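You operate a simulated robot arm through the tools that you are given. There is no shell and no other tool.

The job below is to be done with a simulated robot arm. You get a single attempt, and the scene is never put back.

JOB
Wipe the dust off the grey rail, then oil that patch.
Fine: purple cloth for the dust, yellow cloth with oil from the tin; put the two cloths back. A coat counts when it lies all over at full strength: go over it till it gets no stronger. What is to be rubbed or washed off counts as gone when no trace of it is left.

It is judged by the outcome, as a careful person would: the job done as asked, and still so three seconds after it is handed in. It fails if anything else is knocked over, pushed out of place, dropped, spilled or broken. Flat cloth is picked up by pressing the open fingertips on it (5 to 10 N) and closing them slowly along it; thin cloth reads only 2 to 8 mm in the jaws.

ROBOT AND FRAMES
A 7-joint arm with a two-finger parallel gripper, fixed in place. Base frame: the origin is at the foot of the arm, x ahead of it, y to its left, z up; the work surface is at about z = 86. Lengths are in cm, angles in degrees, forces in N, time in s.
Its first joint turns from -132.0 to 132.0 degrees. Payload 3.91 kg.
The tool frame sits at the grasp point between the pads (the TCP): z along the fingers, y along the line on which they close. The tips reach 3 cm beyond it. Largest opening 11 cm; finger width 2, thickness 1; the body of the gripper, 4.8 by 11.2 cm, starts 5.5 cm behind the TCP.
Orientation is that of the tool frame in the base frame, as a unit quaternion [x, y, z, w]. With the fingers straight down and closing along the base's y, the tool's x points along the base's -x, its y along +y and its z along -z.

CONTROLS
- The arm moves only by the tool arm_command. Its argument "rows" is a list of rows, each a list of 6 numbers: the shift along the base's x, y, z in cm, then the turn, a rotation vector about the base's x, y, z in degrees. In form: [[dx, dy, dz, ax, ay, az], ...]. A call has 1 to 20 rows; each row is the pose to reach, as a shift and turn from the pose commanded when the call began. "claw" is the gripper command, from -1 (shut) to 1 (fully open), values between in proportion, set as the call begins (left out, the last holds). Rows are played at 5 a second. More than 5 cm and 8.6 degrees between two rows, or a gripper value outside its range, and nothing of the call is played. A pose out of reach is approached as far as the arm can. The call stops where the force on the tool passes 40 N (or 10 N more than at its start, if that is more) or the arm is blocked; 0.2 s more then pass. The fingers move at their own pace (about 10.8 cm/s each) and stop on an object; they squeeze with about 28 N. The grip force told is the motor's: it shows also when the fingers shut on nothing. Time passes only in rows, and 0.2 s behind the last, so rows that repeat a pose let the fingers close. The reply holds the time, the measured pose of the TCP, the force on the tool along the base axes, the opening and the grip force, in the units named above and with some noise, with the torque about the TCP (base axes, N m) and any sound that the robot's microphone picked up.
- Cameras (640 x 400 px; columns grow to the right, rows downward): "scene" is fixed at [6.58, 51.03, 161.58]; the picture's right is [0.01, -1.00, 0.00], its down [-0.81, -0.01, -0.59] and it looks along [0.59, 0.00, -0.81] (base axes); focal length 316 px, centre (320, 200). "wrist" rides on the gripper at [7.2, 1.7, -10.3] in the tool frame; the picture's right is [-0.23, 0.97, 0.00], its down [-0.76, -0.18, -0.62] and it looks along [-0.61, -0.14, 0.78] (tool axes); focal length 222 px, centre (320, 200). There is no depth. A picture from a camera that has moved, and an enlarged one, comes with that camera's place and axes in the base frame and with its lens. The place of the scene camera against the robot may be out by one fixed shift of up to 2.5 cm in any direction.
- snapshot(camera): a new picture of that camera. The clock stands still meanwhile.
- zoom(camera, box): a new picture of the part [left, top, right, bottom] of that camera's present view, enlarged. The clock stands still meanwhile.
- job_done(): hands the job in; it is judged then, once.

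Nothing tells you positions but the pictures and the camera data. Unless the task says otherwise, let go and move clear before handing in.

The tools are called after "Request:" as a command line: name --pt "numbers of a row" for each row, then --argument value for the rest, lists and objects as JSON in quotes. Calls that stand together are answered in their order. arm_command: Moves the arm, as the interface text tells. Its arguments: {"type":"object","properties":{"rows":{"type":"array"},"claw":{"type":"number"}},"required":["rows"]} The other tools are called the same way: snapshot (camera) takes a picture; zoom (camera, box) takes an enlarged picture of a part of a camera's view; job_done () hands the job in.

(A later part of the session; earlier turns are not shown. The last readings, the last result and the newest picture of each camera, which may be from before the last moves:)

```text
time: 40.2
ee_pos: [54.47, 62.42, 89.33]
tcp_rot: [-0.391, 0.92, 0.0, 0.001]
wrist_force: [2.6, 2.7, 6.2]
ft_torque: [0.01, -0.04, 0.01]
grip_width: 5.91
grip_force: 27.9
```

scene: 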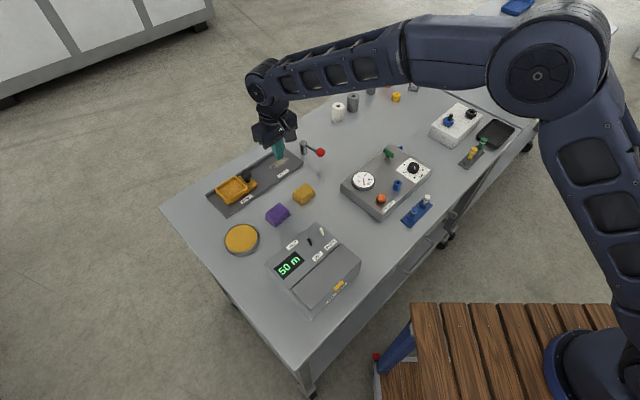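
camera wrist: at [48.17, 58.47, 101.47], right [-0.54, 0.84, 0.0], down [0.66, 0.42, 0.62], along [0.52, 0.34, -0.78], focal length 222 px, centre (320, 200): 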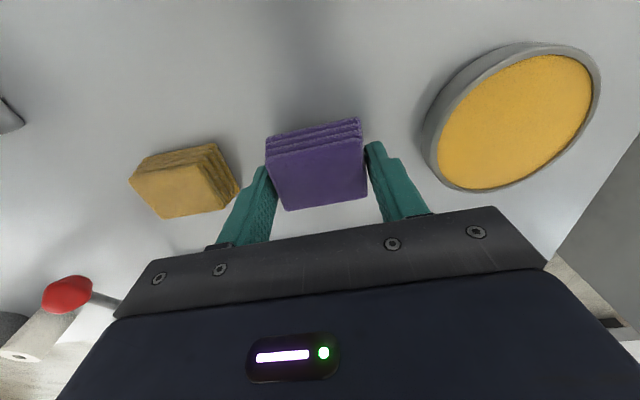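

The pad rests on the table (about 6 N). I'll open the fingers to 8.5 cm and rise.

Request:
arm_command --pt "0 0 0 0 0 0" --pt "0 0 0 0 0 0" --pt "0 0 0 0 0 0" --claw 0.545

Request:
arm_command --pt "0 0 1 0 0 0" --pt "0 0 3 0 0 0" --pt "0 0 6 0 0 0" --pt "0 0 9 0 0 0" --pt "0 0 11 0 0 0" --pt "0 0 11 0 0 0"

Request:
snapshot --camera "wrist"

Request:
zoom --camera "scene" --box '[220, 150, 350, 240]'

```text
time: 41.0
ee_pos: [54.37, 62.37, 89.22]
tcp_rot: [-0.391, 0.92, 0.0, 0.0]
wrist_force: [0.6, -0.5, -0.1]
ft_torque: [0.03, 0.02, -0.01]
grip_width: 8.48
grip_force: 0.0
```

```text
time: 42.4
ee_pos: [54.41, 62.52, 100.51]
tcp_rot: [-0.391, 0.92, 0.0, 0.0]
wrist_force: [0.1, 0.7, -0.6]
ft_torque: [0.05, 0.0, 0.02]
grip_width: 8.47
grip_force: 0.1
```

```text
taken
camera wrist: at [48.36, 58.45, 110.89], right [-0.54, 0.84, 0.0], down [0.66, 0.42, 0.62], along [0.52, 0.34, -0.78], focal length 222 px, centre (320, 200)
```

wrist: 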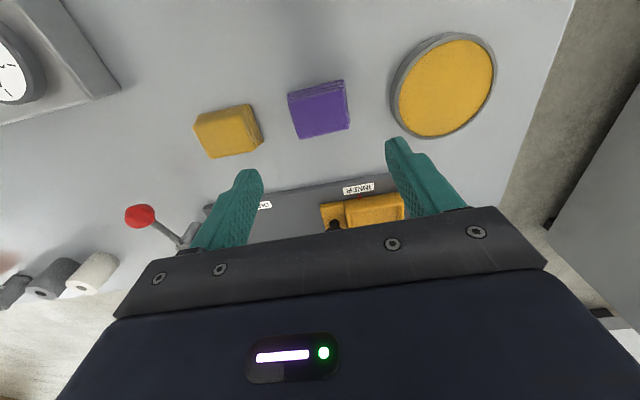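

```text
4.44 times, centred on (285, 195) of scene
camera zoom: at [6.58, 51.03, 161.58], right [0.01, -1.0, 0.0], down [-0.81, -0.01, -0.59], along [0.59, 0.0, -0.81], focal length 1405 px, centre (476, 222)
```

zoom: 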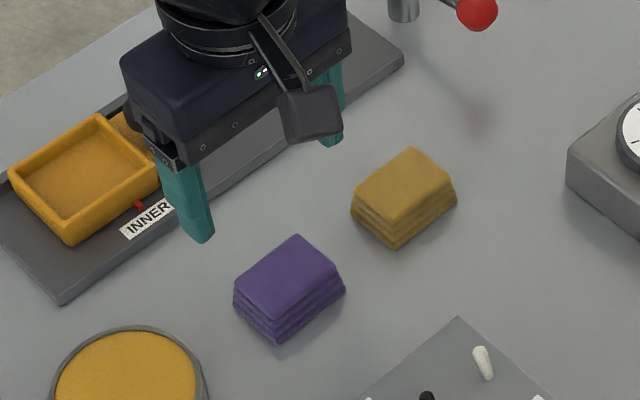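

The purple pad is back exactly where it lay. Before taking the yellow one, I'll examine the tin to see how deep the oil lies below the rim.

Request:
zoom --camera "wrist" --box '[370, 20, 520, 150]'

Request:
zoom --camera "scene" --box '[215, 215, 270, 262]'

Request:
zoom --camera "wrist" --box '[180, 60, 360, 172]'

```text
3.08 times, centred on (445, 85) of wrist
camera zoom: at [48.36, 58.45, 110.89], right [-0.54, 0.84, 0.0], down [0.66, 0.42, 0.62], along [0.52, 0.34, -0.78], focal length 684 px, centre (-65, 554)
```

zoom: 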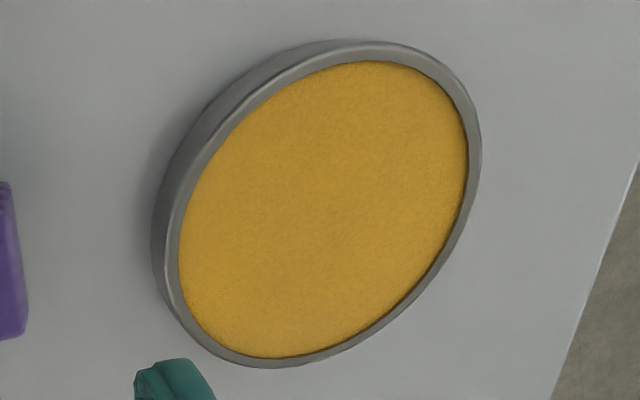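

```text
8.51 times, centred on (242, 238) of scene
camera zoom: at [6.58, 51.03, 161.58], right [0.01, -1.0, 0.0], down [-0.81, -0.01, -0.59], along [0.59, 0.0, -0.81], focal length 2691 px, centre (980, -128)
```

zoom: 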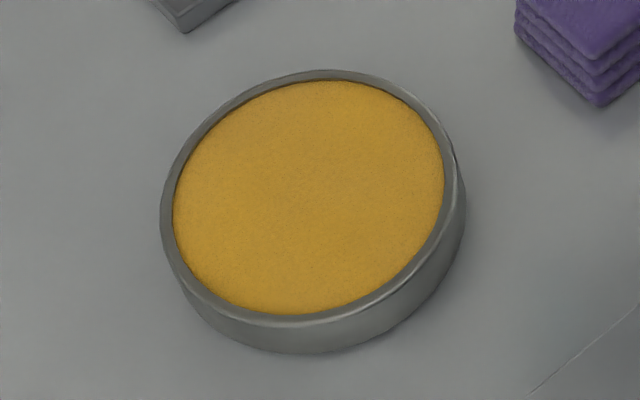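

```text
3.56 times, centred on (270, 116) of wrist
camera zoom: at [48.36, 58.45, 110.89], right [-0.54, 0.84, 0.0], down [0.66, 0.42, 0.62], along [0.52, 0.34, -0.78], focal length 790 px, centre (498, 499)
```

zoom: 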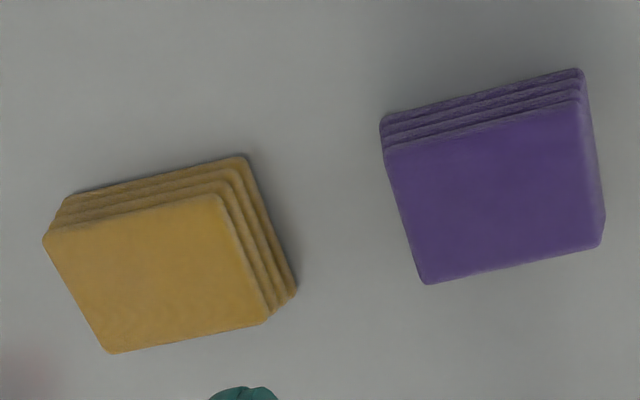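

The oil lies only about 2 mm below the rim (tin inner radius ≈ 4.2 cm). I'll grip the yellow pad across its short side so that the fingers stay well inside the rim, so I turn the tool −90° on the way to (61.7, 55.25).

Request:
arm_command --pt "0.6 -0.6 0 0 0 -8.2" --pt "1.3 -1.3 0 0 0 -16.4" --pt "2 -1.95 0 0 0 -24.6" --pt "2.7 -2.6 0 0 0 -32.7" --pt "3.4 -3.3 0 0 0 -40.9" --pt "4.1 -4 0 0 0 -49.1" --pt "4.8 -4.7 0 0 0 -57.3" --pt "5.5 -5.4 0 0 0 -65.5" --pt "6.2 -6.1 0 0 0 -73.6" --pt "6.8 -6.7 0 0 0 -81.8" --pt "7.3 -7.16 0 0 0 -90" --pt "7.3 -7.16 0 0 0 -90" --pt "7.3 -7.16 -3 0 0 -90" --pt "7.3 -7.16 -5 0 0 -90" --pt "7.3 -7.16 -5 0 0 -90" --claw 0.364

Request:
snapshot --camera "wrist"

Request:
zoom --camera "scene" --box '[240, 130, 370, 220]'

```text
time: 45.6
ee_pos: [61.71, 55.3, 95.33]
tcp_rot: [0.375, 0.927, 0.0, 0.0]
wrist_force: [-0.4, 0.1, 0.3]
ft_torque: [0.0, 0.01, 0.03]
grip_width: 7.53
grip_force: 0.0
```

```text
taken
camera wrist: at [57.82, 61.66, 105.78], right [0.84, 0.54, 0.0], down [0.42, -0.66, 0.62], along [0.34, -0.52, -0.78], focal length 222 px, centre (320, 200)
```

wrist: 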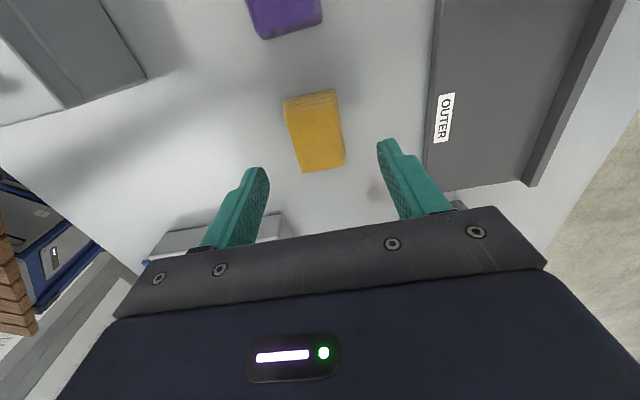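

```text
4.44 times, centred on (305, 175) of scene
camera zoom: at [6.58, 51.03, 161.58], right [0.01, -1.0, 0.0], down [-0.81, -0.01, -0.59], along [0.59, 0.0, -0.81], focal length 1405 px, centre (387, 311)
```

zoom: 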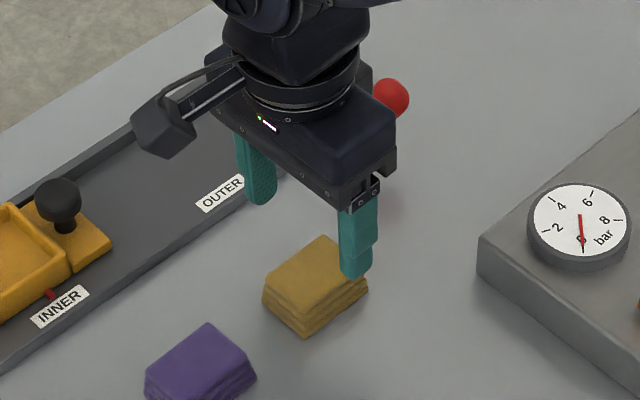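

The tool is turned and over the yellow pad. I'll check the centring in close-up.

Request:
zoom --camera "wrist" --box '[220, 70, 420, 195]'

```text
3.20 times, centred on (320, 132) of wrist
camera zoom: at [57.82, 61.66, 105.78], right [0.84, 0.54, 0.0], down [0.42, -0.66, 0.62], along [0.34, -0.52, -0.78], focal length 711 px, centre (320, 416)
```

zoom: 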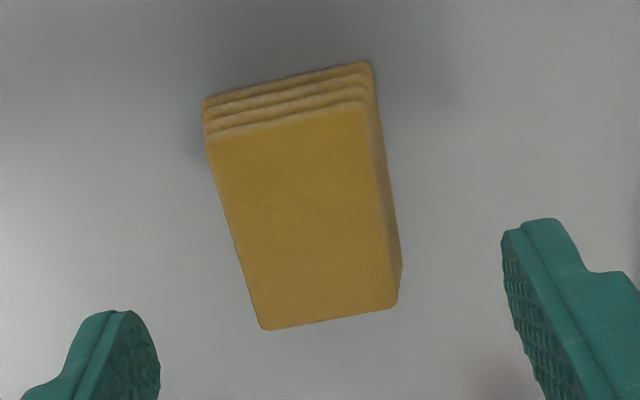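

The yellow pad's centre is at about (61.85, 55.05). I'll shift 2 mm, descend to the same grip depth as worked before, and close.

Request:
arm_command --pt "0.15 -0.2 -1 0 0 0" --pt "0.15 -0.2 -3 0 0 0" --pt "0.15 -0.2 -4.5 0 0 0" --pt "0.15 -0.2 -5.4 0 0 0" --pt "0.15 -0.2 -5.9 0 0 0" --pt "0.15 -0.2 -5.9 0 0 0"

Request:
arm_command --pt "0 0 0 0 0 0" --pt "0 0 0 0 0 0" --pt "0 0 0 0 0 0" --pt "0 0 0 0 0 0" --claw -1

Request:
zoom --camera "wrist" --box '[220, 70, 420, 195]'

```text
time: 47.0
ee_pos: [61.89, 54.97, 89.51]
tcp_rot: [0.374, 0.927, 0.0, -0.001]
wrist_force: [0.4, 0.3, 0.1]
ft_torque: [-0.01, 0.04, -0.03]
grip_width: 7.52
grip_force: 0.2
```

```text
time: 48.0
ee_pos: [61.95, 54.99, 89.44]
tcp_rot: [0.373, 0.928, 0.0, 0.0]
wrist_force: [0.7, 0.4, 0.6]
ft_torque: [0.03, 0.01, 0.02]
grip_width: 4.37
grip_force: 28.1
```

```text
3.20 times, centred on (320, 132) of wrist
camera zoom: at [58.05, 61.27, 99.95], right [0.84, 0.54, 0.0], down [0.42, -0.66, 0.62], along [0.34, -0.52, -0.78], focal length 711 px, centre (320, 416)
```

zoom: 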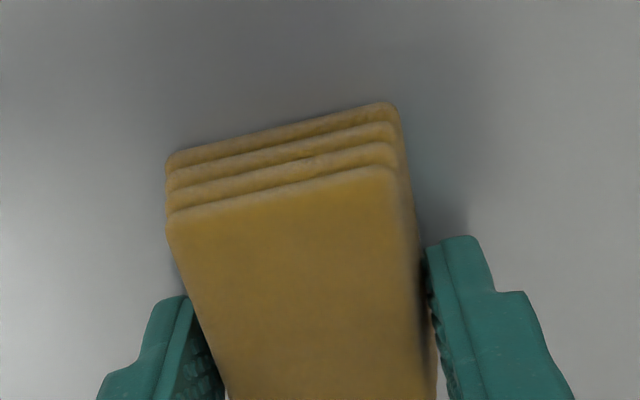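

Gripped at 4.37 cm. I'll lift slowly and check that it comes along.

Request:
arm_command --pt "0 0 0.15 0 0 0" --pt "0 0 0.3 0 0 0" --pt "0 0 0.5 0 0 0" --pt "0 0 0.8 0 0 0" --pt "0 0 1.2 0 0 0" --pt "0 0 1.6 0 0 0" --pt "0 0 2.0 0 0 0" --pt "0 0 2.0 0 0 0"

Request:
zoom --camera "wrist" --box '[220, 70, 420, 195]'

Request:
zoom --camera "scene" --box '[240, 130, 370, 220]'

```text
time: 49.8
ee_pos: [62.05, 55.08, 91.48]
tcp_rot: [0.375, 0.927, 0.0, 0.0]
wrist_force: [-0.6, 0.1, -0.3]
ft_torque: [0.0, -0.01, -0.02]
grip_width: 4.38
grip_force: 28.4
```

```text
3.20 times, centred on (320, 132) of wrist
camera zoom: at [58.09, 61.32, 101.8], right [0.84, 0.54, 0.0], down [0.42, -0.66, 0.62], along [0.34, -0.52, -0.78], focal length 711 px, centre (320, 416)
```

zoom: 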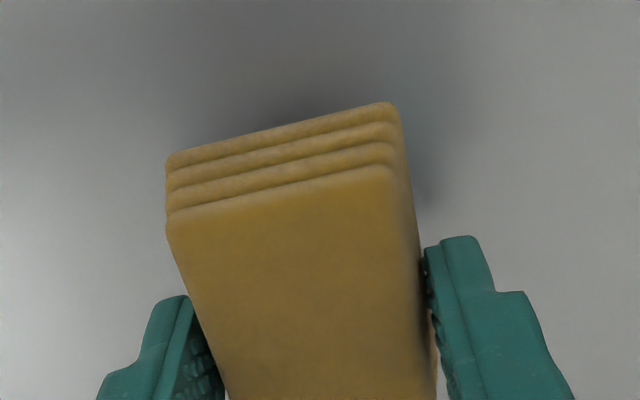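

```text
4.44 times, centred on (305, 175) of scene
camera zoom: at [6.58, 51.03, 161.58], right [0.01, -1.0, 0.0], down [-0.81, -0.01, -0.59], along [0.59, 0.0, -0.81], focal length 1405 px, centre (387, 311)
```

zoom: 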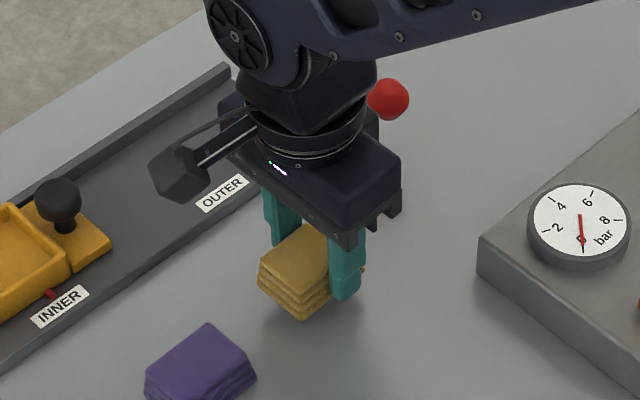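

The yellow pad is held. I'll raise it and carry it over the purple pad, well above, to the tin at about (46.2, 71.4).

Request:
arm_command --pt "0 0 0.6 0 0 0" --pt "0 0 2 0 0 0" --pt "0 0 4 0 0 0" --pt "0 0 6 0 0 0" --pt "0 0 7 0 0 0" --pt "-0.5 0.5 7 0 0 0" --pt "-1.6 1.65 7 0 0 0" --pt "-3 3.1 7 0 0 0" --pt "-4.5 4.7 7 0 0 0" --pt "-6 6.25 7 0 0 0" --pt "-7.5 7.8 7 0 0 0" --pt "-9 9.4 7 0 0 0" --pt "-10.5 10.9 7 0 0 0" --pt "-12 12.5 7 0 0 0" --pt "-13.3 13.85 7 0 0 0" --pt "-14.5 15.1 7 0 0 0" --pt "-15.3 15.9 7 0 0 0" --pt "-15.65 16.3 7 0 0 0" --pt "-15.65 16.3 7 0 0 0"

Request:
snapshot --camera "wrist"

Request:
zoom --camera "scene" --box '[190, 170, 320, 260]'

```text
time: 53.8
ee_pos: [46.31, 71.34, 98.46]
tcp_rot: [0.374, 0.927, 0.0, 0.0]
wrist_force: [0.1, -0.9, 0.3]
ft_torque: [0.0, -0.01, -0.01]
grip_width: 4.38
grip_force: 28.2
```

```text
taken
camera wrist: at [42.3, 77.69, 108.8], right [0.84, 0.54, 0.0], down [0.42, -0.66, 0.62], along [0.34, -0.52, -0.78], focal length 222 px, centre (320, 200)
```

wrist: 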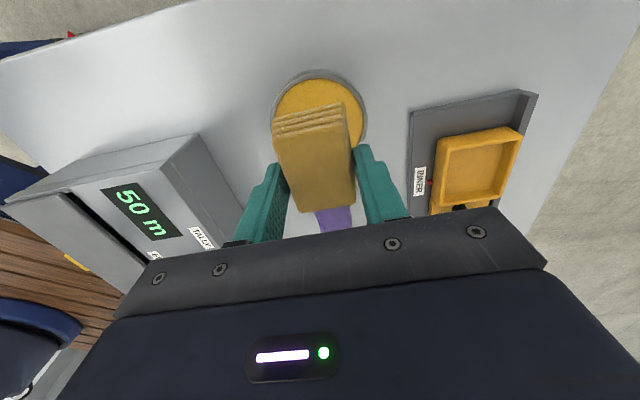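

```text
4.44 times, centred on (255, 215) of scene
camera zoom: at [6.58, 51.03, 161.58], right [0.01, -1.0, 0.0], down [-0.81, -0.01, -0.59], along [0.59, 0.0, -0.81], focal length 1405 px, centre (609, 133)
```

zoom: 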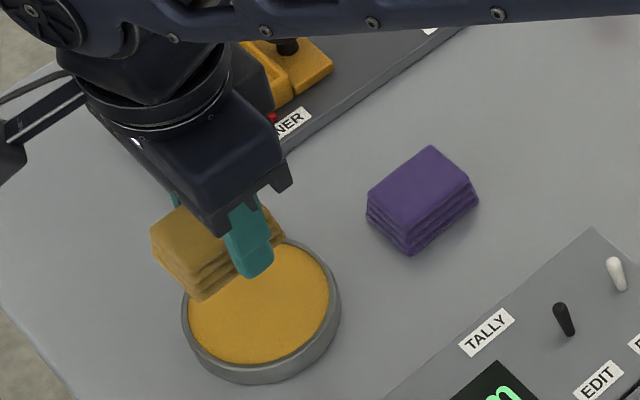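

The pad is above the tin and nearly centred. I'll descend to just above the rim and check the centring again.

Request:
arm_command --pt "0.1 -0.1 -1 0 0 0" --pt "0.15 -0.15 -3 0 0 0" --pt "0.15 -0.15 -4.5 0 0 0" --pt "0.15 -0.15 -5.3 0 0 0" --pt "0.15 -0.15 -5.3 0 0 0"

Request:
zoom --camera "wrist" --box '[220, 60, 420, 220]'

Request:
zoom --camera "scene" --box '[205, 195, 285, 255]'

```text
time: 55.0
ee_pos: [46.4, 71.33, 92.91]
tcp_rot: [0.374, 0.928, 0.0, 0.0]
wrist_force: [-0.1, -0.2, -0.1]
ft_torque: [0.02, 0.0, 0.01]
grip_width: 4.41
grip_force: 27.3
```

```text
2.50 times, centred on (320, 140) of wrist
camera zoom: at [42.5, 77.65, 103.42], right [0.84, 0.54, 0.0], down [0.42, -0.66, 0.62], along [0.34, -0.52, -0.78], focal length 555 px, centre (320, 350)
```

zoom: 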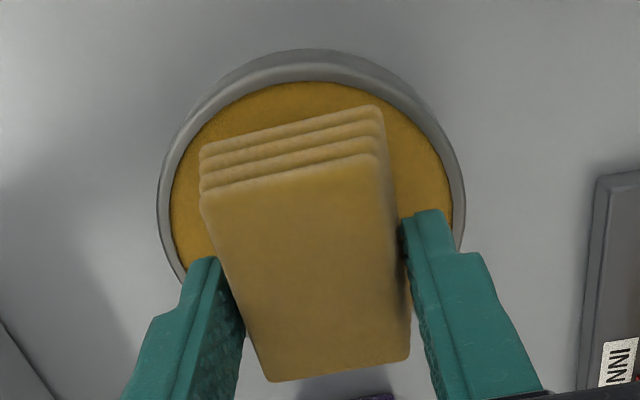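

```text
6.67 times, centred on (245, 225) of scene
camera zoom: at [6.58, 51.03, 161.58], right [0.01, -1.0, 0.0], down [-0.81, -0.01, -0.59], along [0.59, 0.0, -0.81], focal length 2108 px, centre (820, 33)
```

zoom: 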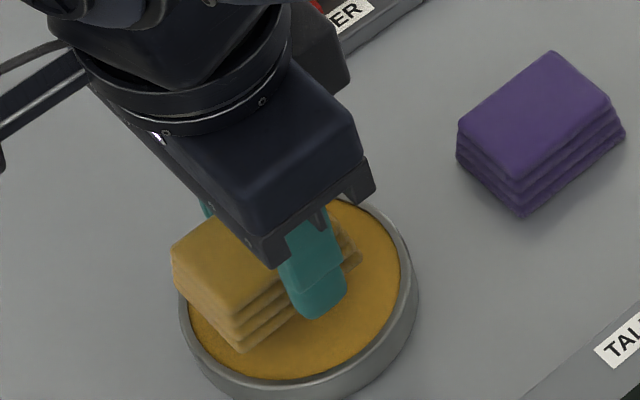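

The pad is over the oil; I'll shift 4 mm to be fully centred and lower until it touches the oil.

Request:
arm_command --pt "0.25 -0.25 0 0 0 0" --pt "0.25 -0.25 -0.6 0 0 0" --pt "0.25 -0.25 -1.1 0 0 0" --pt "0.25 -0.25 -1.5 0 0 0" --pt "0.25 -0.25 -1.5 0 0 0"

Request:
arm_command --pt "0 0 -0.1 0 0 0" --pt "0 0 -0.2 0 0 0" --pt "0 0 -0.2 0 0 0"

```text
time: 56.2
ee_pos: [46.63, 71.05, 91.55]
tcp_rot: [0.375, 0.927, 0.001, 0.001]
wrist_force: [0.6, 0.2, 4.1]
ft_torque: [-0.03, 0.04, 0.01]
grip_width: 4.38
grip_force: 28.0
```

```text
time: 57.0
ee_pos: [46.71, 70.98, 91.49]
tcp_rot: [0.374, 0.927, 0.002, 0.0]
wrist_force: [3.7, 3.3, 22.7]
ft_torque: [0.06, -0.01, -0.05]
grip_width: 4.4
grip_force: 28.2
```

The pad is pressed onto the oil (about 23 N). I'll ease the force a little, hold, and look.

Request:
arm_command --pt "0 0 0.08 0 0 0" --pt "0 0 0.08 0 0 0" --pt "0 0 0.08 0 0 0" --pt "0 0 0.08 0 0 0" --pt "0 0 0.08 0 0 0"

Request:
zoom --camera "wrist" --box '[220, 60, 420, 220]'

Request:
zoom --camera "scene" --box '[205, 195, 285, 255]'

```text
time: 58.2
ee_pos: [46.51, 70.92, 91.49]
tcp_rot: [0.374, 0.927, 0.001, 0.001]
wrist_force: [3.2, 1.9, 28.0]
ft_torque: [0.03, 0.02, -0.01]
grip_width: 4.39
grip_force: 27.8
```

```text
2.50 times, centred on (320, 140) of wrist
camera zoom: at [42.61, 77.29, 101.96], right [0.84, 0.54, 0.0], down [0.42, -0.66, 0.62], along [0.34, -0.52, -0.78], focal length 555 px, centre (320, 350)
```

zoom: 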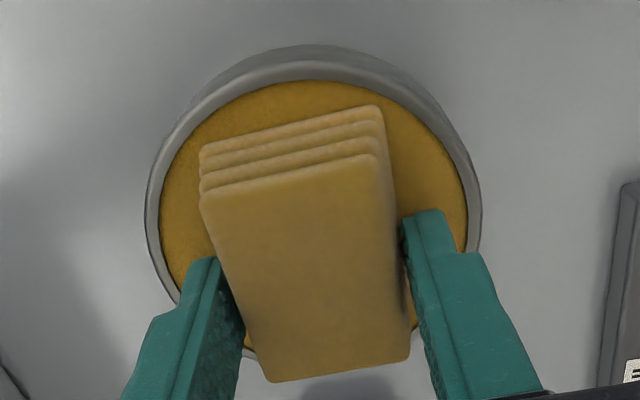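

```text
6.67 times, centred on (245, 225) of scene
camera zoom: at [6.58, 51.03, 161.58], right [0.01, -1.0, 0.0], down [-0.81, -0.01, -0.59], along [0.59, 0.0, -0.81], focal length 2108 px, centre (820, 33)
```

zoom: 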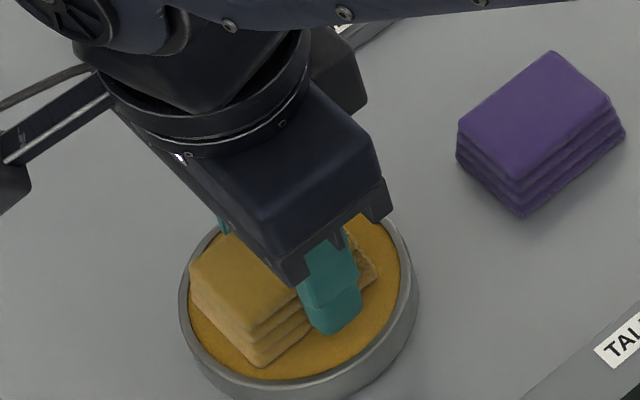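

The pad sits fully inside the rim on the oil. I'll ease off, press once more lightly, and lift straight out.

Request:
arm_command --pt "0 0 0.15 0 0 0" --pt "0 0 0.2 0 0 0" --pt "0 0 0.2 0 0 0" --pt "0 0 0.2 0 0 0"

Request:
arm_command --pt "0 0 -0.1 0 0 0" --pt "0 0 -0.1 0 0 0" --pt "0 0 -0.1 0 0 0" --pt "0 0 -0.1 0 0 0"

Request:
arm_command --pt "0 0 0.3 0 0 0" --pt "0 0 0.8 0 0 0" --pt "0 0 1.6 0 0 0" --pt "0 0 3 0 0 0" --pt "0 0 5 0 0 0" --pt "0 0 6.5 0 0 0" --pt "0 0 7 0 0 0" --pt "0 0 7 0 0 0"

Request:
zoom --camera "scene" --box '[190, 170, 320, 260]'

Request:
snapshot --camera "wrist"

```text
time: 59.2
ee_pos: [46.43, 71.01, 91.49]
tcp_rot: [0.374, 0.928, -0.001, -0.001]
wrist_force: [-1.1, -0.8, 1.6]
ft_torque: [0.07, -0.02, 0.02]
grip_width: 4.36
grip_force: 28.0
```

```text
time: 60.2
ee_pos: [46.65, 70.99, 91.54]
tcp_rot: [0.375, 0.927, 0.0, 0.0]
wrist_force: [0.6, -0.8, 0.3]
ft_torque: [-0.01, 0.0, -0.01]
grip_width: 4.37
grip_force: 28.3
```

```text
time: 62.0
ee_pos: [46.56, 71.1, 98.64]
tcp_rot: [0.375, 0.927, 0.0, 0.0]
wrist_force: [0.4, -0.7, 0.0]
ft_torque: [-0.02, -0.01, 0.0]
grip_width: 4.4
grip_force: 28.3
```

```text
4.44 times, centred on (255, 215) of scene
camera zoom: at [6.58, 51.03, 161.58], right [0.01, -1.0, 0.0], down [-0.81, -0.01, -0.59], along [0.59, 0.0, -0.81], focal length 1405 px, centre (609, 133)
```

zoom: 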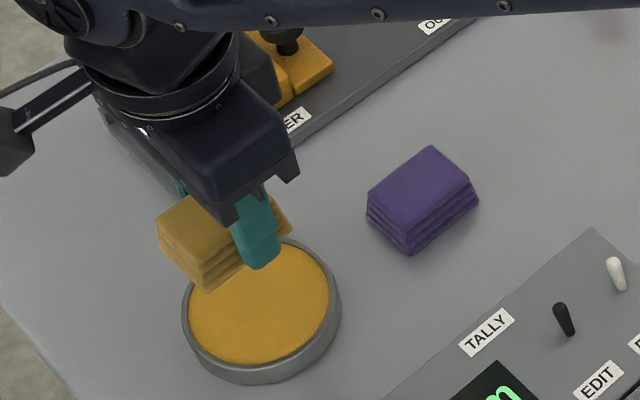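

```text
taken
camera wrist: at [42.71, 77.35, 109.07], right [0.84, 0.54, 0.0], down [0.42, -0.66, 0.62], along [0.34, -0.52, -0.78], focal length 222 px, centre (320, 200)
```

wrist: 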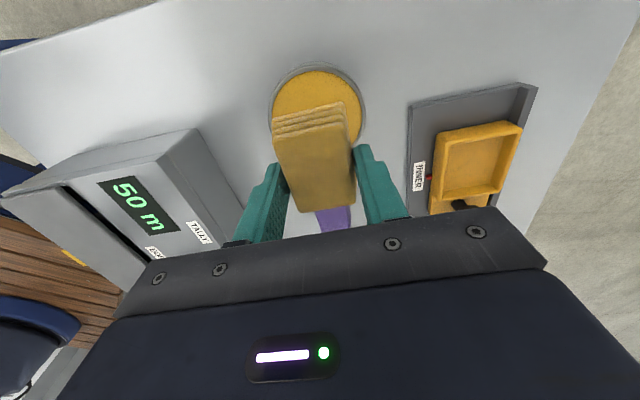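

The tin has not moved. I'll now turn back +90° and carry the oiled pad to above the cleaned patch, keeping high over the slider.

Request:
arm_command --pt "0 0 1 0 0 0" --pt "0.5 -0.3 2.5 0 0 0" --pt "2 -1.2 3 0 0 5" --pt "4 -2.3 3 0 0 11" --pt "6 -3.5 3 0 0 18" --pt "8 -4.7 3 0 0 25" --pt "10 -5.9 3 0 0 32" --pt "12 -7.1 3 0 0 39" --pt "14 -7.7 3 0 0 46" --pt "16 -7.8 3 0 0 53" --pt "18 -7.7 3 0 0 60" --pt "20 -7.6 3 0 0 67" --pt "22 -7.5 3 0 0 74" --pt "24 -7.45 3 0 0 80" --pt "25.7 -7.4 3 0 0 86" --pt "26.8 -7.35 3 0 0 89.5" --pt "27.4 -7.35 3 0 0 90" --pt "27.4 -7.35 1.5 0 0 90" --pt "27.4 -7.35 0 0 0 90" --pt "27.4 -7.35 0 0 0 90"

Request:
snapshot --camera "wrist"

Request:
zoom --camera "scene" --box '[220, 110, 350, 200]'

```text
time: 66.2
ee_pos: [74.03, 63.74, 98.49]
tcp_rot: [-0.391, 0.92, 0.0, 0.0]
wrist_force: [0.6, 0.4, -0.3]
ft_torque: [0.01, 0.0, -0.02]
grip_width: 4.39
grip_force: 28.6
```

```text
taken
camera wrist: at [67.88, 59.72, 108.88], right [-0.54, 0.84, 0.0], down [0.66, 0.42, 0.62], along [0.52, 0.34, -0.78], focal length 222 px, centre (320, 200)
```

wrist: 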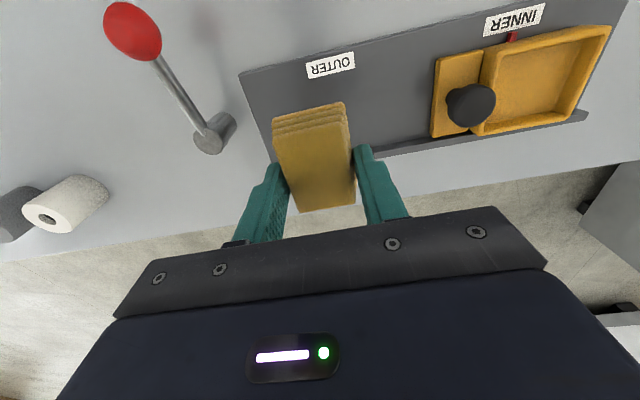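

```text
4.44 times, centred on (285, 155) of scene
camera zoom: at [6.58, 51.03, 161.58], right [0.01, -1.0, 0.0], down [-0.81, -0.01, -0.59], along [0.59, 0.0, -0.81], focal length 1405 px, centre (476, 400)
```

zoom: 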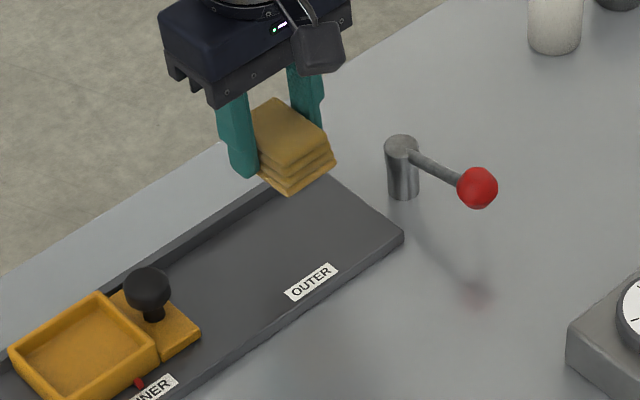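

The oiled pad is above the patch. I'll lower it to just above contact and then press lightly.

Request:
arm_command --pt "0 0 -1.5 0 0 0" --pt "0 0 -3.5 0 0 0" --pt "0 0 -5.5 0 0 0" --pt "0 0 -6.8 0 0 0" --pt "0 0 -7.5 0 0 0" --pt "0 0 -7.8 0 0 0" --pt "0 0 -7.8 0 0 0"

Request:
arm_command --pt "0 0 -0.1 0 0 0" --pt "0 0 -0.2 0 0 0" --pt "0 0 -0.2 0 0 0"

```text
time: 67.8
ee_pos: [73.95, 63.58, 90.77]
tcp_rot: [-0.391, 0.92, -0.001, 0.0]
wrist_force: [0.0, -0.2, -0.7]
ft_torque: [0.02, 0.0, -0.02]
grip_width: 4.4
grip_force: 27.8
```

```text
time: 68.6
ee_pos: [74.01, 63.58, 90.64]
tcp_rot: [-0.391, 0.92, 0.001, -0.001]
wrist_force: [1.4, 1.2, 13.5]
ft_torque: [-0.09, 0.05, -0.02]
grip_width: 4.39
grip_force: 28.3
```

Contact at about 13 N. I'll rub the oil along the patch back and forth.

Request:
arm_command --pt "-0.5 0.49 0 0 0 0" --pt "-1.07 1.05 0 0 0 0" --pt "-1.6 1.58 0 0 0 0" --pt "-1.07 1.05 0 0 0 0" --pt "-0.5 0.49 0 0 0 0" --pt "0 0 0 0 0 0" --pt "0.5 -0.49 0 0 0 0" --pt "1.07 -1.05 0 0 0 0" --pt "1.6 -1.58 0 0 0 0" --pt "1.07 -1.05 0 0 0 0" --pt "0.5 -0.49 0 0 0 0" --pt "0 0 0 0 0 0"

Request:
zoom --camera "wrist" --box '[200, 60, 440, 230]'

Request:
zoom --camera "scene" --box '[240, 130, 330, 190]'

```text
time: 71.2
ee_pos: [73.95, 63.65, 90.58]
tcp_rot: [-0.39, 0.921, 0.001, 0.001]
wrist_force: [8.4, -9.3, 29.7]
ft_torque: [-0.24, -0.3, 0.06]
grip_width: 4.39
grip_force: 27.9
```

```text
2.35 times, centred on (320, 145) of wrist
camera zoom: at [67.85, 59.68, 101.1], right [-0.54, 0.84, 0.0], down [0.66, 0.42, 0.62], along [0.52, 0.34, -0.78], focal length 523 px, centre (320, 329)
```

zoom: 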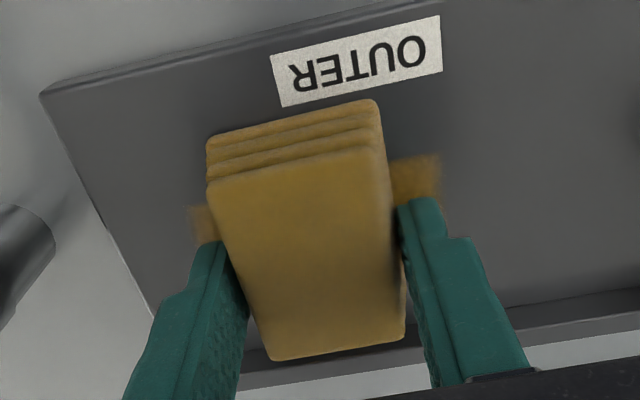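

```text
6.67 times, centred on (285, 160) of scene
camera zoom: at [6.58, 51.03, 161.58], right [0.01, -1.0, 0.0], down [-0.81, -0.01, -0.59], along [0.59, 0.0, -0.81], focal length 2108 px, centre (553, 467)
```

zoom: 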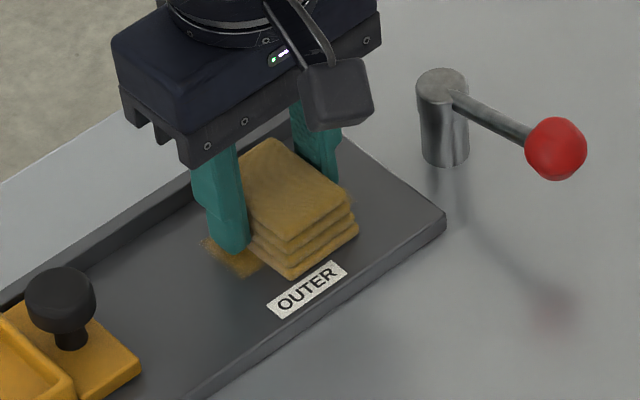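

The oil is laying down visibly. The force has crept up to 30 N, so I'll ease slightly and continue with further passes.

Request:
arm_command --pt "0 0 0.07 0 0 0" --pt "-0.5 0.49 0.07 0 0 0" --pt "-1.07 1.05 0.07 0 0 0" --pt "-1.6 1.58 0.07 0 0 0" --pt "-1.8 1.37 0.07 0 0 0" --pt "-1.28 0.84 0.07 0 0 0" --pt "-0.71 0.28 0.07 0 0 0" --pt "-0.21 -0.21 0.07 0 0 0" --pt "0.29 -0.7 0.07 0 0 0" --pt "0.86 -1.26 0.07 0 0 0" --pt "1.4 -1.8 0.07 0 0 0" --pt "1.8 -1.37 0.07 0 0 0" --pt "1.28 -0.84 0.07 0 0 0" --pt "0.71 -0.28 0.07 0 0 0" --pt "0.21 0.21 0.07 0 0 0" --pt "-0.29 0.7 0.07 0 0 0" --pt "-0.86 1.26 0.07 0 0 0" --pt "-1.4 1.8 0.07 0 0 0" --pt "-0.7 0.7 0.07 0 0 0" --pt "0 0 0.07 0 0 0"

Request:
zoom --camera "wrist" --box '[200, 60, 440, 230]'

Request:
zoom --camera "scene" --box '[240, 130, 330, 190]'

```text
time: 75.4
ee_pos: [73.86, 63.47, 90.68]
tcp_rot: [-0.391, 0.92, 0.0, 0.0]
wrist_force: [-4.0, 3.9, 10.8]
ft_torque: [0.08, 0.07, 0.0]
grip_width: 4.4
grip_force: 28.0
```

```text
2.35 times, centred on (320, 145) of wrist
camera zoom: at [67.72, 59.59, 101.12], right [-0.54, 0.84, 0.0], down [0.66, 0.43, 0.62], along [0.52, 0.34, -0.78], focal length 523 px, centre (320, 329)
```

zoom: 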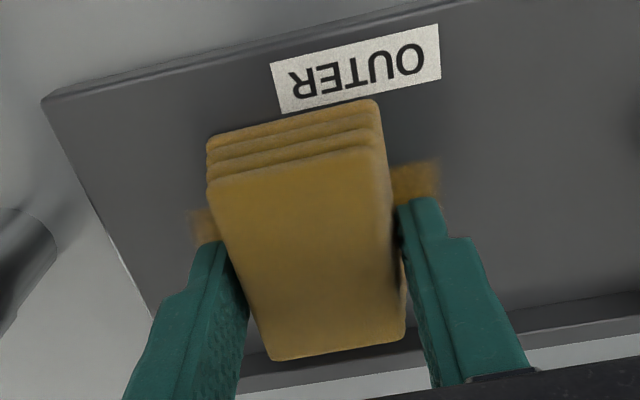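

```text
6.67 times, centred on (285, 160) of scene
camera zoom: at [6.58, 51.03, 161.58], right [0.01, -1.0, 0.0], down [-0.81, -0.01, -0.59], along [0.59, 0.0, -0.81], focal length 2108 px, centre (553, 467)
```

zoom: 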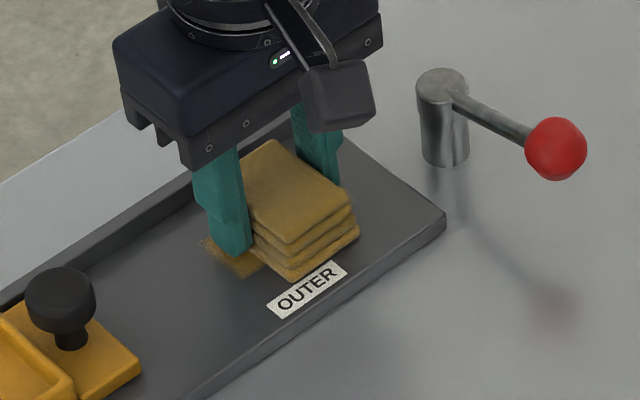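

The coat appears only on the patch region. I'll lift off straight up to inspect its evenness and strength.

Request:
arm_command --pt "0 0 0.3 0 0 0" --pt "0 0 1 0 0 0" --pt "0 0 2.5 0 0 0" --pt "0 0 4.5 0 0 0" --pt "0 0 6.5 0 0 0" --pt "0 0 8 0 0 0" --pt "0 0 8 0 0 0"

Request:
zoom --camera "scene" --box '[255, 145, 310, 180]'

Request:
zoom --camera "wrist" --box '[240, 60, 400, 160]'

```text
time: 77.0
ee_pos: [74.01, 63.73, 98.53]
tcp_rot: [-0.392, 0.92, 0.0, 0.0]
wrist_force: [-0.5, -0.4, 0.0]
ft_torque: [0.01, -0.02, -0.03]
grip_width: 4.38
grip_force: 27.7
```

```text
11.43 times, centred on (282, 162) of scene
camera zoom: at [6.58, 51.03, 161.58], right [0.01, -1.0, 0.0], down [-0.81, -0.01, -0.59], along [0.59, 0.0, -0.81], focal length 3613 px, centre (749, 629)
```

zoom: 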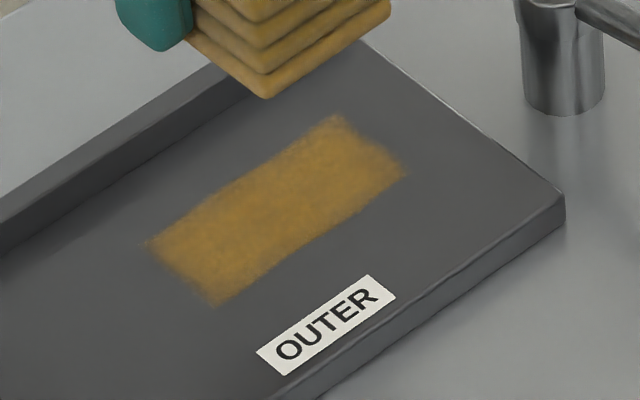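

```text
4.00 times, centred on (320, 110) of wrist
camera zoom: at [67.87, 59.7, 109.16], right [-0.54, 0.84, 0.0], down [0.66, 0.42, 0.62], along [0.52, 0.34, -0.78], focal length 888 px, centre (320, 560)
```

zoom: 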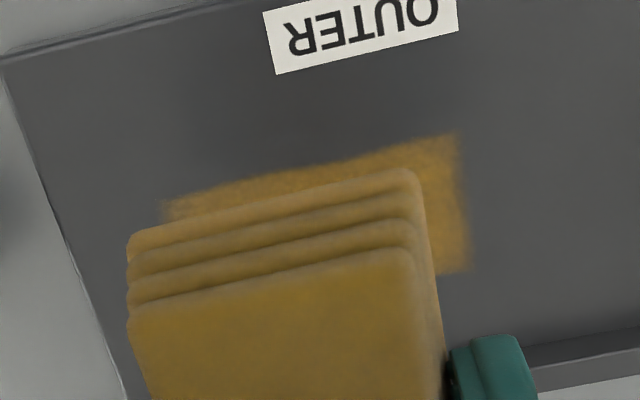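

The coat covers the whole rectangle of the patch but looks a bit uneven, thinner toward the post end. I'll go over it again with longer strokes and compare.

Request:
arm_command --pt "0 0 -2 0 0 0" --pt "0 0 -4 0 0 0" --pt "0 0 -6 0 0 0" --pt "0 0 -7.2 0 0 0" --pt "0 0 -7.8 0 0 0" --pt "0 0 -8.02 0 0 0" --pt "0 0 -8.02 0 0 0"

Request:
arm_command --pt "-0.5 0.49 0 0 0 0" --pt "-1.07 1.05 0 0 0 0" --pt "-1.64 1.62 0 0 0 0" --pt "-2.14 2.11 0 0 0 0" --pt "-1.64 1.62 0 0 0 0" --pt "-1.07 1.05 0 0 0 0" --pt "-0.5 0.49 0 0 0 0" --pt "0 0 0 0 0 0" --pt "0.5 -0.49 0 0 0 0" --pt "1.07 -1.05 0 0 0 0" --pt "1.64 -1.62 0 0 0 0" --pt "2.14 -2.11 0 0 0 0" --pt "1.64 -1.62 0 0 0 0" --pt "1.07 -1.05 0 0 0 0" --pt "1.64 -1.62 0 0 0 0" --pt "2.14 -2.11 0 0 0 0" --pt "1.64 -1.62 0 0 0 0" --pt "1.07 -1.05 0 0 0 0" --pt "0.5 -0.49 0 0 0 0" --pt "0 0 0 0 0 0"

```text
time: 78.6
ee_pos: [74.12, 63.69, 90.72]
tcp_rot: [-0.391, 0.92, 0.0, 0.001]
wrist_force: [-1.7, -0.1, 9.0]
ft_torque: [-0.06, 0.09, 0.01]
grip_width: 4.39
grip_force: 27.7
```

```text
time: 82.3
ee_pos: [75.82, 62.07, 90.57]
tcp_rot: [-0.389, 0.921, 0.0, 0.003]
wrist_force: [1.2, 0.4, 7.0]
ft_torque: [0.11, 0.12, -0.05]
grip_width: 4.39
grip_force: 27.9
stopped in row 18: the force on the tool passed its limit at 43 N (the readings are from after the stop); the commanded pose is now the measured one
```

The call stopped at 43 N near the outer end of the stroke. I'll look at the state before going on.

Request:
zoom --camera "scene" --box '[240, 120, 340, 190]'

Request:
zoom --camera "wrist" --box '[160, 40, 460, 230]'

```text
5.71 times, centred on (290, 155) of scene
camera zoom: at [6.58, 51.03, 161.58], right [0.01, -1.0, 0.0], down [-0.81, -0.01, -0.59], along [0.59, 0.0, -0.81], focal length 1807 px, centre (491, 457)
```

zoom: 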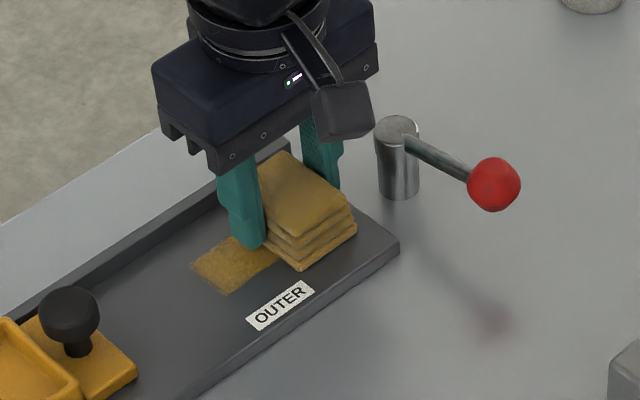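

```text
2.11 times, centred on (310, 135) of wrist
camera zoom: at [69.67, 58.01, 101.09], right [-0.54, 0.84, 0.0], down [0.66, 0.42, 0.63], along [0.53, 0.34, -0.78], focal length 468 px, centre (341, 337)
```

zoom: 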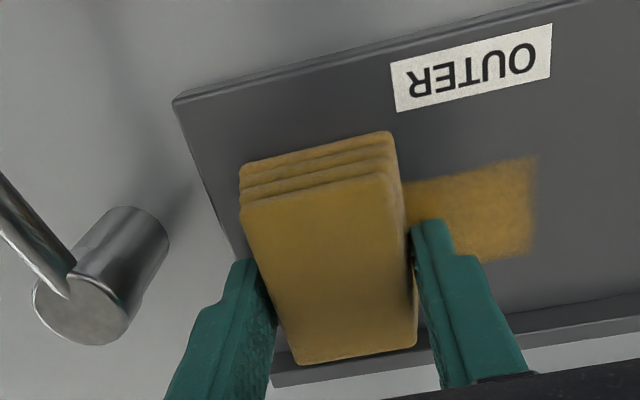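

Nothing was touched; the force simply built up with the press. I'll raise slightly, go back to the patch centre and resume with a lighter press.

Request:
arm_command --pt "0 0 0.3 0 0 0" --pt "-0.6 0.5 0.3 0 0 0" --pt "-1.2 1 0.3 0 0 0" --pt "-1.81 1.53 0.3 0 0 0" --pt "-1.81 1.53 0.3 0 0 0"

Request:
arm_command --pt "0 0 -0.1 0 0 0" --pt "0 0 -0.2 0 0 0" --pt "0 0 -0.3 0 0 0" --pt "0 0 -0.36 0 0 0" --pt "0 0 -0.36 0 0 0"

```text
time: 83.5
ee_pos: [74.19, 63.56, 90.66]
tcp_rot: [-0.389, 0.921, -0.002, 0.001]
wrist_force: [0.7, -0.2, 3.4]
ft_torque: [0.06, 0.01, 0.01]
grip_width: 4.41
grip_force: 28.1
```

```text
time: 84.7
ee_pos: [74.06, 63.5, 90.54]
tcp_rot: [-0.389, 0.921, -0.001, 0.003]
wrist_force: [1.1, 3.6, 24.2]
ft_torque: [0.11, 0.22, 0.04]
grip_width: 4.38
grip_force: 27.3
```

The press is now about 24 N; I'll ease to around 12 N and make further full-length passes.

Request:
arm_command --pt "0 0 0.14 0 0 0" --pt "-0.5 0.49 0.14 0 0 0" --pt "-1.07 1.05 0.14 0 0 0" --pt "-1.64 1.62 0.14 0 0 0" --pt "-1.07 1.05 0.14 0 0 0" --pt "-0.5 0.49 0.14 0 0 0" --pt "0 0 0.14 0 0 0" --pt "0.5 -0.49 0.14 0 0 0" --pt "1.07 -1.05 0.14 0 0 0" --pt "1.64 -1.62 0.14 0 0 0" --pt "1.07 -1.05 0.14 0 0 0" --pt "0.5 -0.49 0.14 0 0 0" --pt "0 0 0.14 0 0 0"

Request:
arm_command --pt "-0.5 0.49 0 0 0 0" --pt "-1.07 1.05 0 0 0 0" --pt "-1.64 1.62 0 0 0 0" --pt "-1.07 1.05 0 0 0 0" --pt "-0.5 0.49 0 0 0 0" --pt "0 0 0 0 0 0" --pt "0.5 -0.49 0 0 0 0" --pt "1.07 -1.05 0 0 0 0" --pt "1.64 -1.62 0 0 0 0" --pt "1.07 -1.05 0 0 0 0" --pt "0.5 -0.49 0 0 0 0" --pt "0 0 0 0 0 0"

```text
time: 87.5
ee_pos: [74.15, 63.42, 90.68]
tcp_rot: [-0.39, 0.921, -0.001, 0.001]
wrist_force: [6.5, -6.6, 20.4]
ft_torque: [-0.07, -0.02, 0.04]
grip_width: 4.39
grip_force: 27.8
```

```text
time: 90.1
ee_pos: [74.05, 63.36, 90.56]
tcp_rot: [-0.39, 0.921, -0.002, 0.002]
wrist_force: [4.7, -5.9, 14.6]
ft_torque: [-0.06, 0.0, 0.01]
grip_width: 4.37
grip_force: 27.8
```

The passes went smoothly. I'll lift off again and compare the coat.

Request:
arm_command --pt "0 0 0.3 0 0 0" --pt "0 0 1 0 0 0" --pt "0 0 2.5 0 0 0" --pt "0 0 4.5 0 0 0" --pt "0 0 6.5 0 0 0" --pt "0 0 8 0 0 0" --pt "0 0 8 0 0 0"

Request:
zoom --camera "scene" --box '[255, 145, 310, 180]'

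Request:
zoom --camera "wrist" --box '[240, 60, 400, 160]'

```text
time: 91.7
ee_pos: [74.13, 63.51, 98.63]
tcp_rot: [-0.389, 0.921, -0.003, 0.002]
wrist_force: [-0.7, 0.6, -0.4]
ft_torque: [-0.02, -0.01, 0.03]
grip_width: 4.4
grip_force: 28.0
```

```text
11.43 times, centred on (282, 162) of scene
camera zoom: at [6.58, 51.03, 161.58], right [0.01, -1.0, 0.0], down [-0.81, -0.01, -0.59], along [0.59, 0.0, -0.81], focal length 3613 px, centre (749, 629)
```

zoom: 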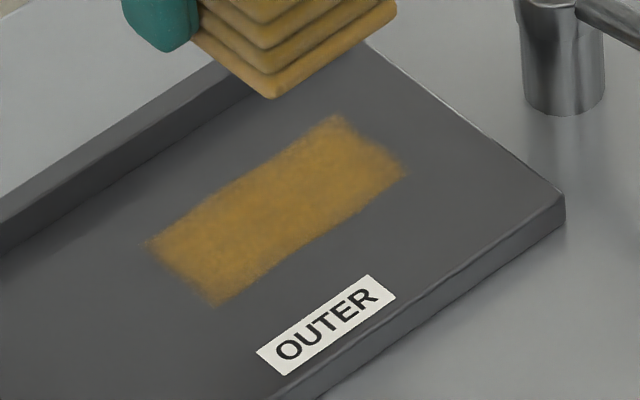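

```text
4.00 times, centred on (320, 110) of wrist
camera zoom: at [67.91, 59.62, 109.02], right [-0.54, 0.84, 0.0], down [0.66, 0.42, 0.62], along [0.53, 0.33, -0.78], focal length 888 px, centre (320, 560)
```

zoom: 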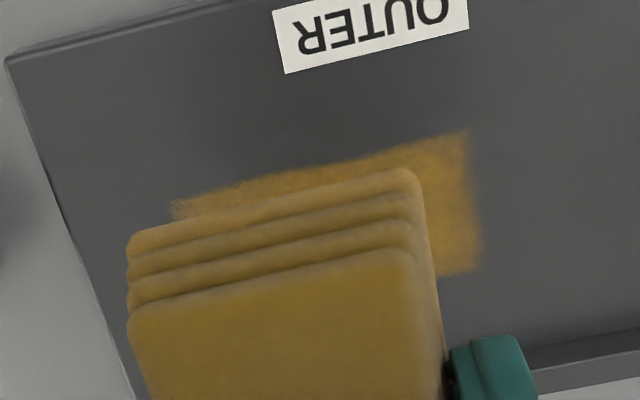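

The coat looks the same as before the extra passes. I'll enlarge further to judge its evenness, especially at the ends.

Request:
zoom --camera "scene" --box '[266, 153, 292, 173]'

Request:
arm_command --pt "-2 -2 2 0 0 0" --pt "-4 -4 4 0 0 0" --pt "-6 -6 6 0 0 0" --pt "-8 -8 8 0 0 0" --pt "-8 -8 8 0 0 0"

Request:
snapshot --camera "wrist"

```text
16.00 times, centred on (279, 163) of scene
camera zoom: at [6.58, 51.03, 161.58], right [0.01, -1.0, 0.0], down [-0.81, -0.01, -0.59], along [0.59, 0.0, -0.81], focal length 5058 px, centre (976, 792)
```

zoom: 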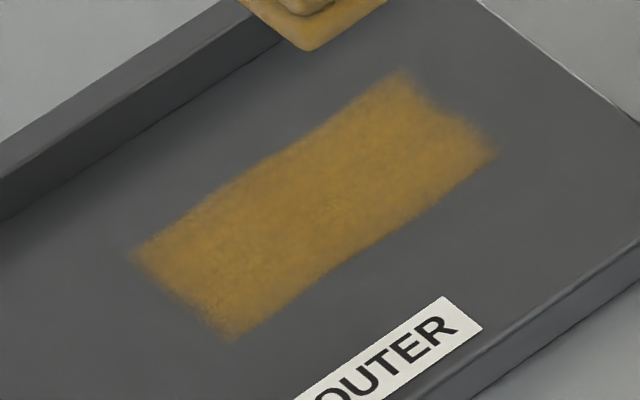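

```text
time: 92.9
ee_pos: [66.22, 55.65, 106.62]
tcp_rot: [-0.389, 0.921, -0.002, 0.002]
wrist_force: [1.1, 0.4, -1.3]
ft_torque: [-0.01, 0.0, 0.02]
grip_width: 4.37
grip_force: 28.1
```

```text
taken
camera wrist: at [60.03, 51.7, 117.05], right [-0.54, 0.84, 0.0], down [0.66, 0.42, 0.62], along [0.53, 0.33, -0.78], focal length 222 px, centre (320, 200)
```

wrist: 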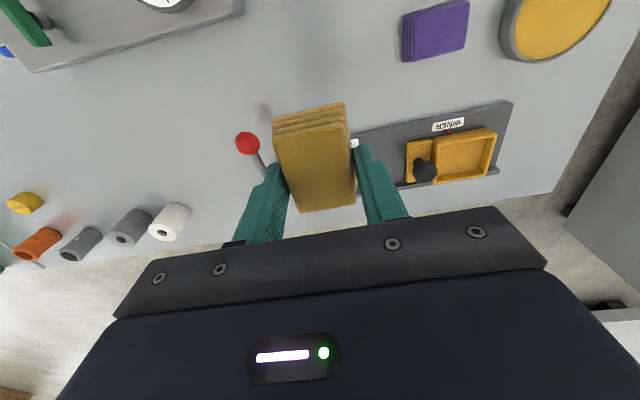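

From here the pad hides the patch. I'll shift sideways along the rail so the wrist camera gets a clear view of the coat.

Request:
arm_command --pt "0 2 0 0 0 0" --pt "-0.2 4.5 -0.5 0 0 0" --pt "-0.4 7 -1 0 0 0" --pt "-0.6 9.5 -1.5 0 0 0" --pt "-0.7 11.5 -2 0 0 0" --pt "-0.7 12.1 -2 0 0 0" --pt "-0.7 12.1 -2 0 0 0"

Request:
snapshot --camera "wrist"

```text
time: 94.5
ee_pos: [65.37, 67.47, 104.77]
tcp_rot: [-0.389, 0.921, -0.002, 0.001]
wrist_force: [-0.3, 0.1, -0.5]
ft_torque: [-0.02, -0.01, -0.02]
grip_width: 4.39
grip_force: 27.7
```

```text
taken
camera wrist: at [59.25, 63.57, 115.13], right [-0.54, 0.84, 0.0], down [0.66, 0.42, 0.62], along [0.53, 0.33, -0.78], focal length 222 px, centre (320, 200)
```

wrist: 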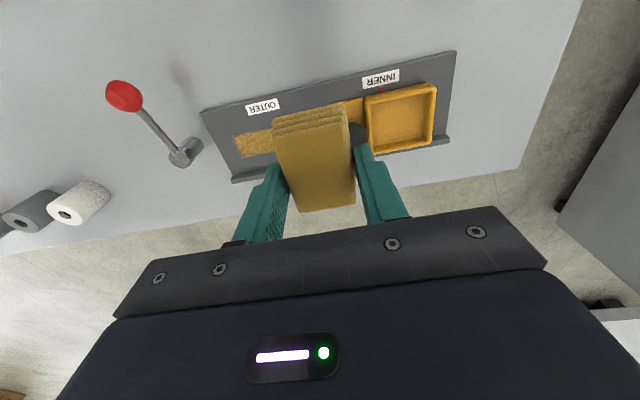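

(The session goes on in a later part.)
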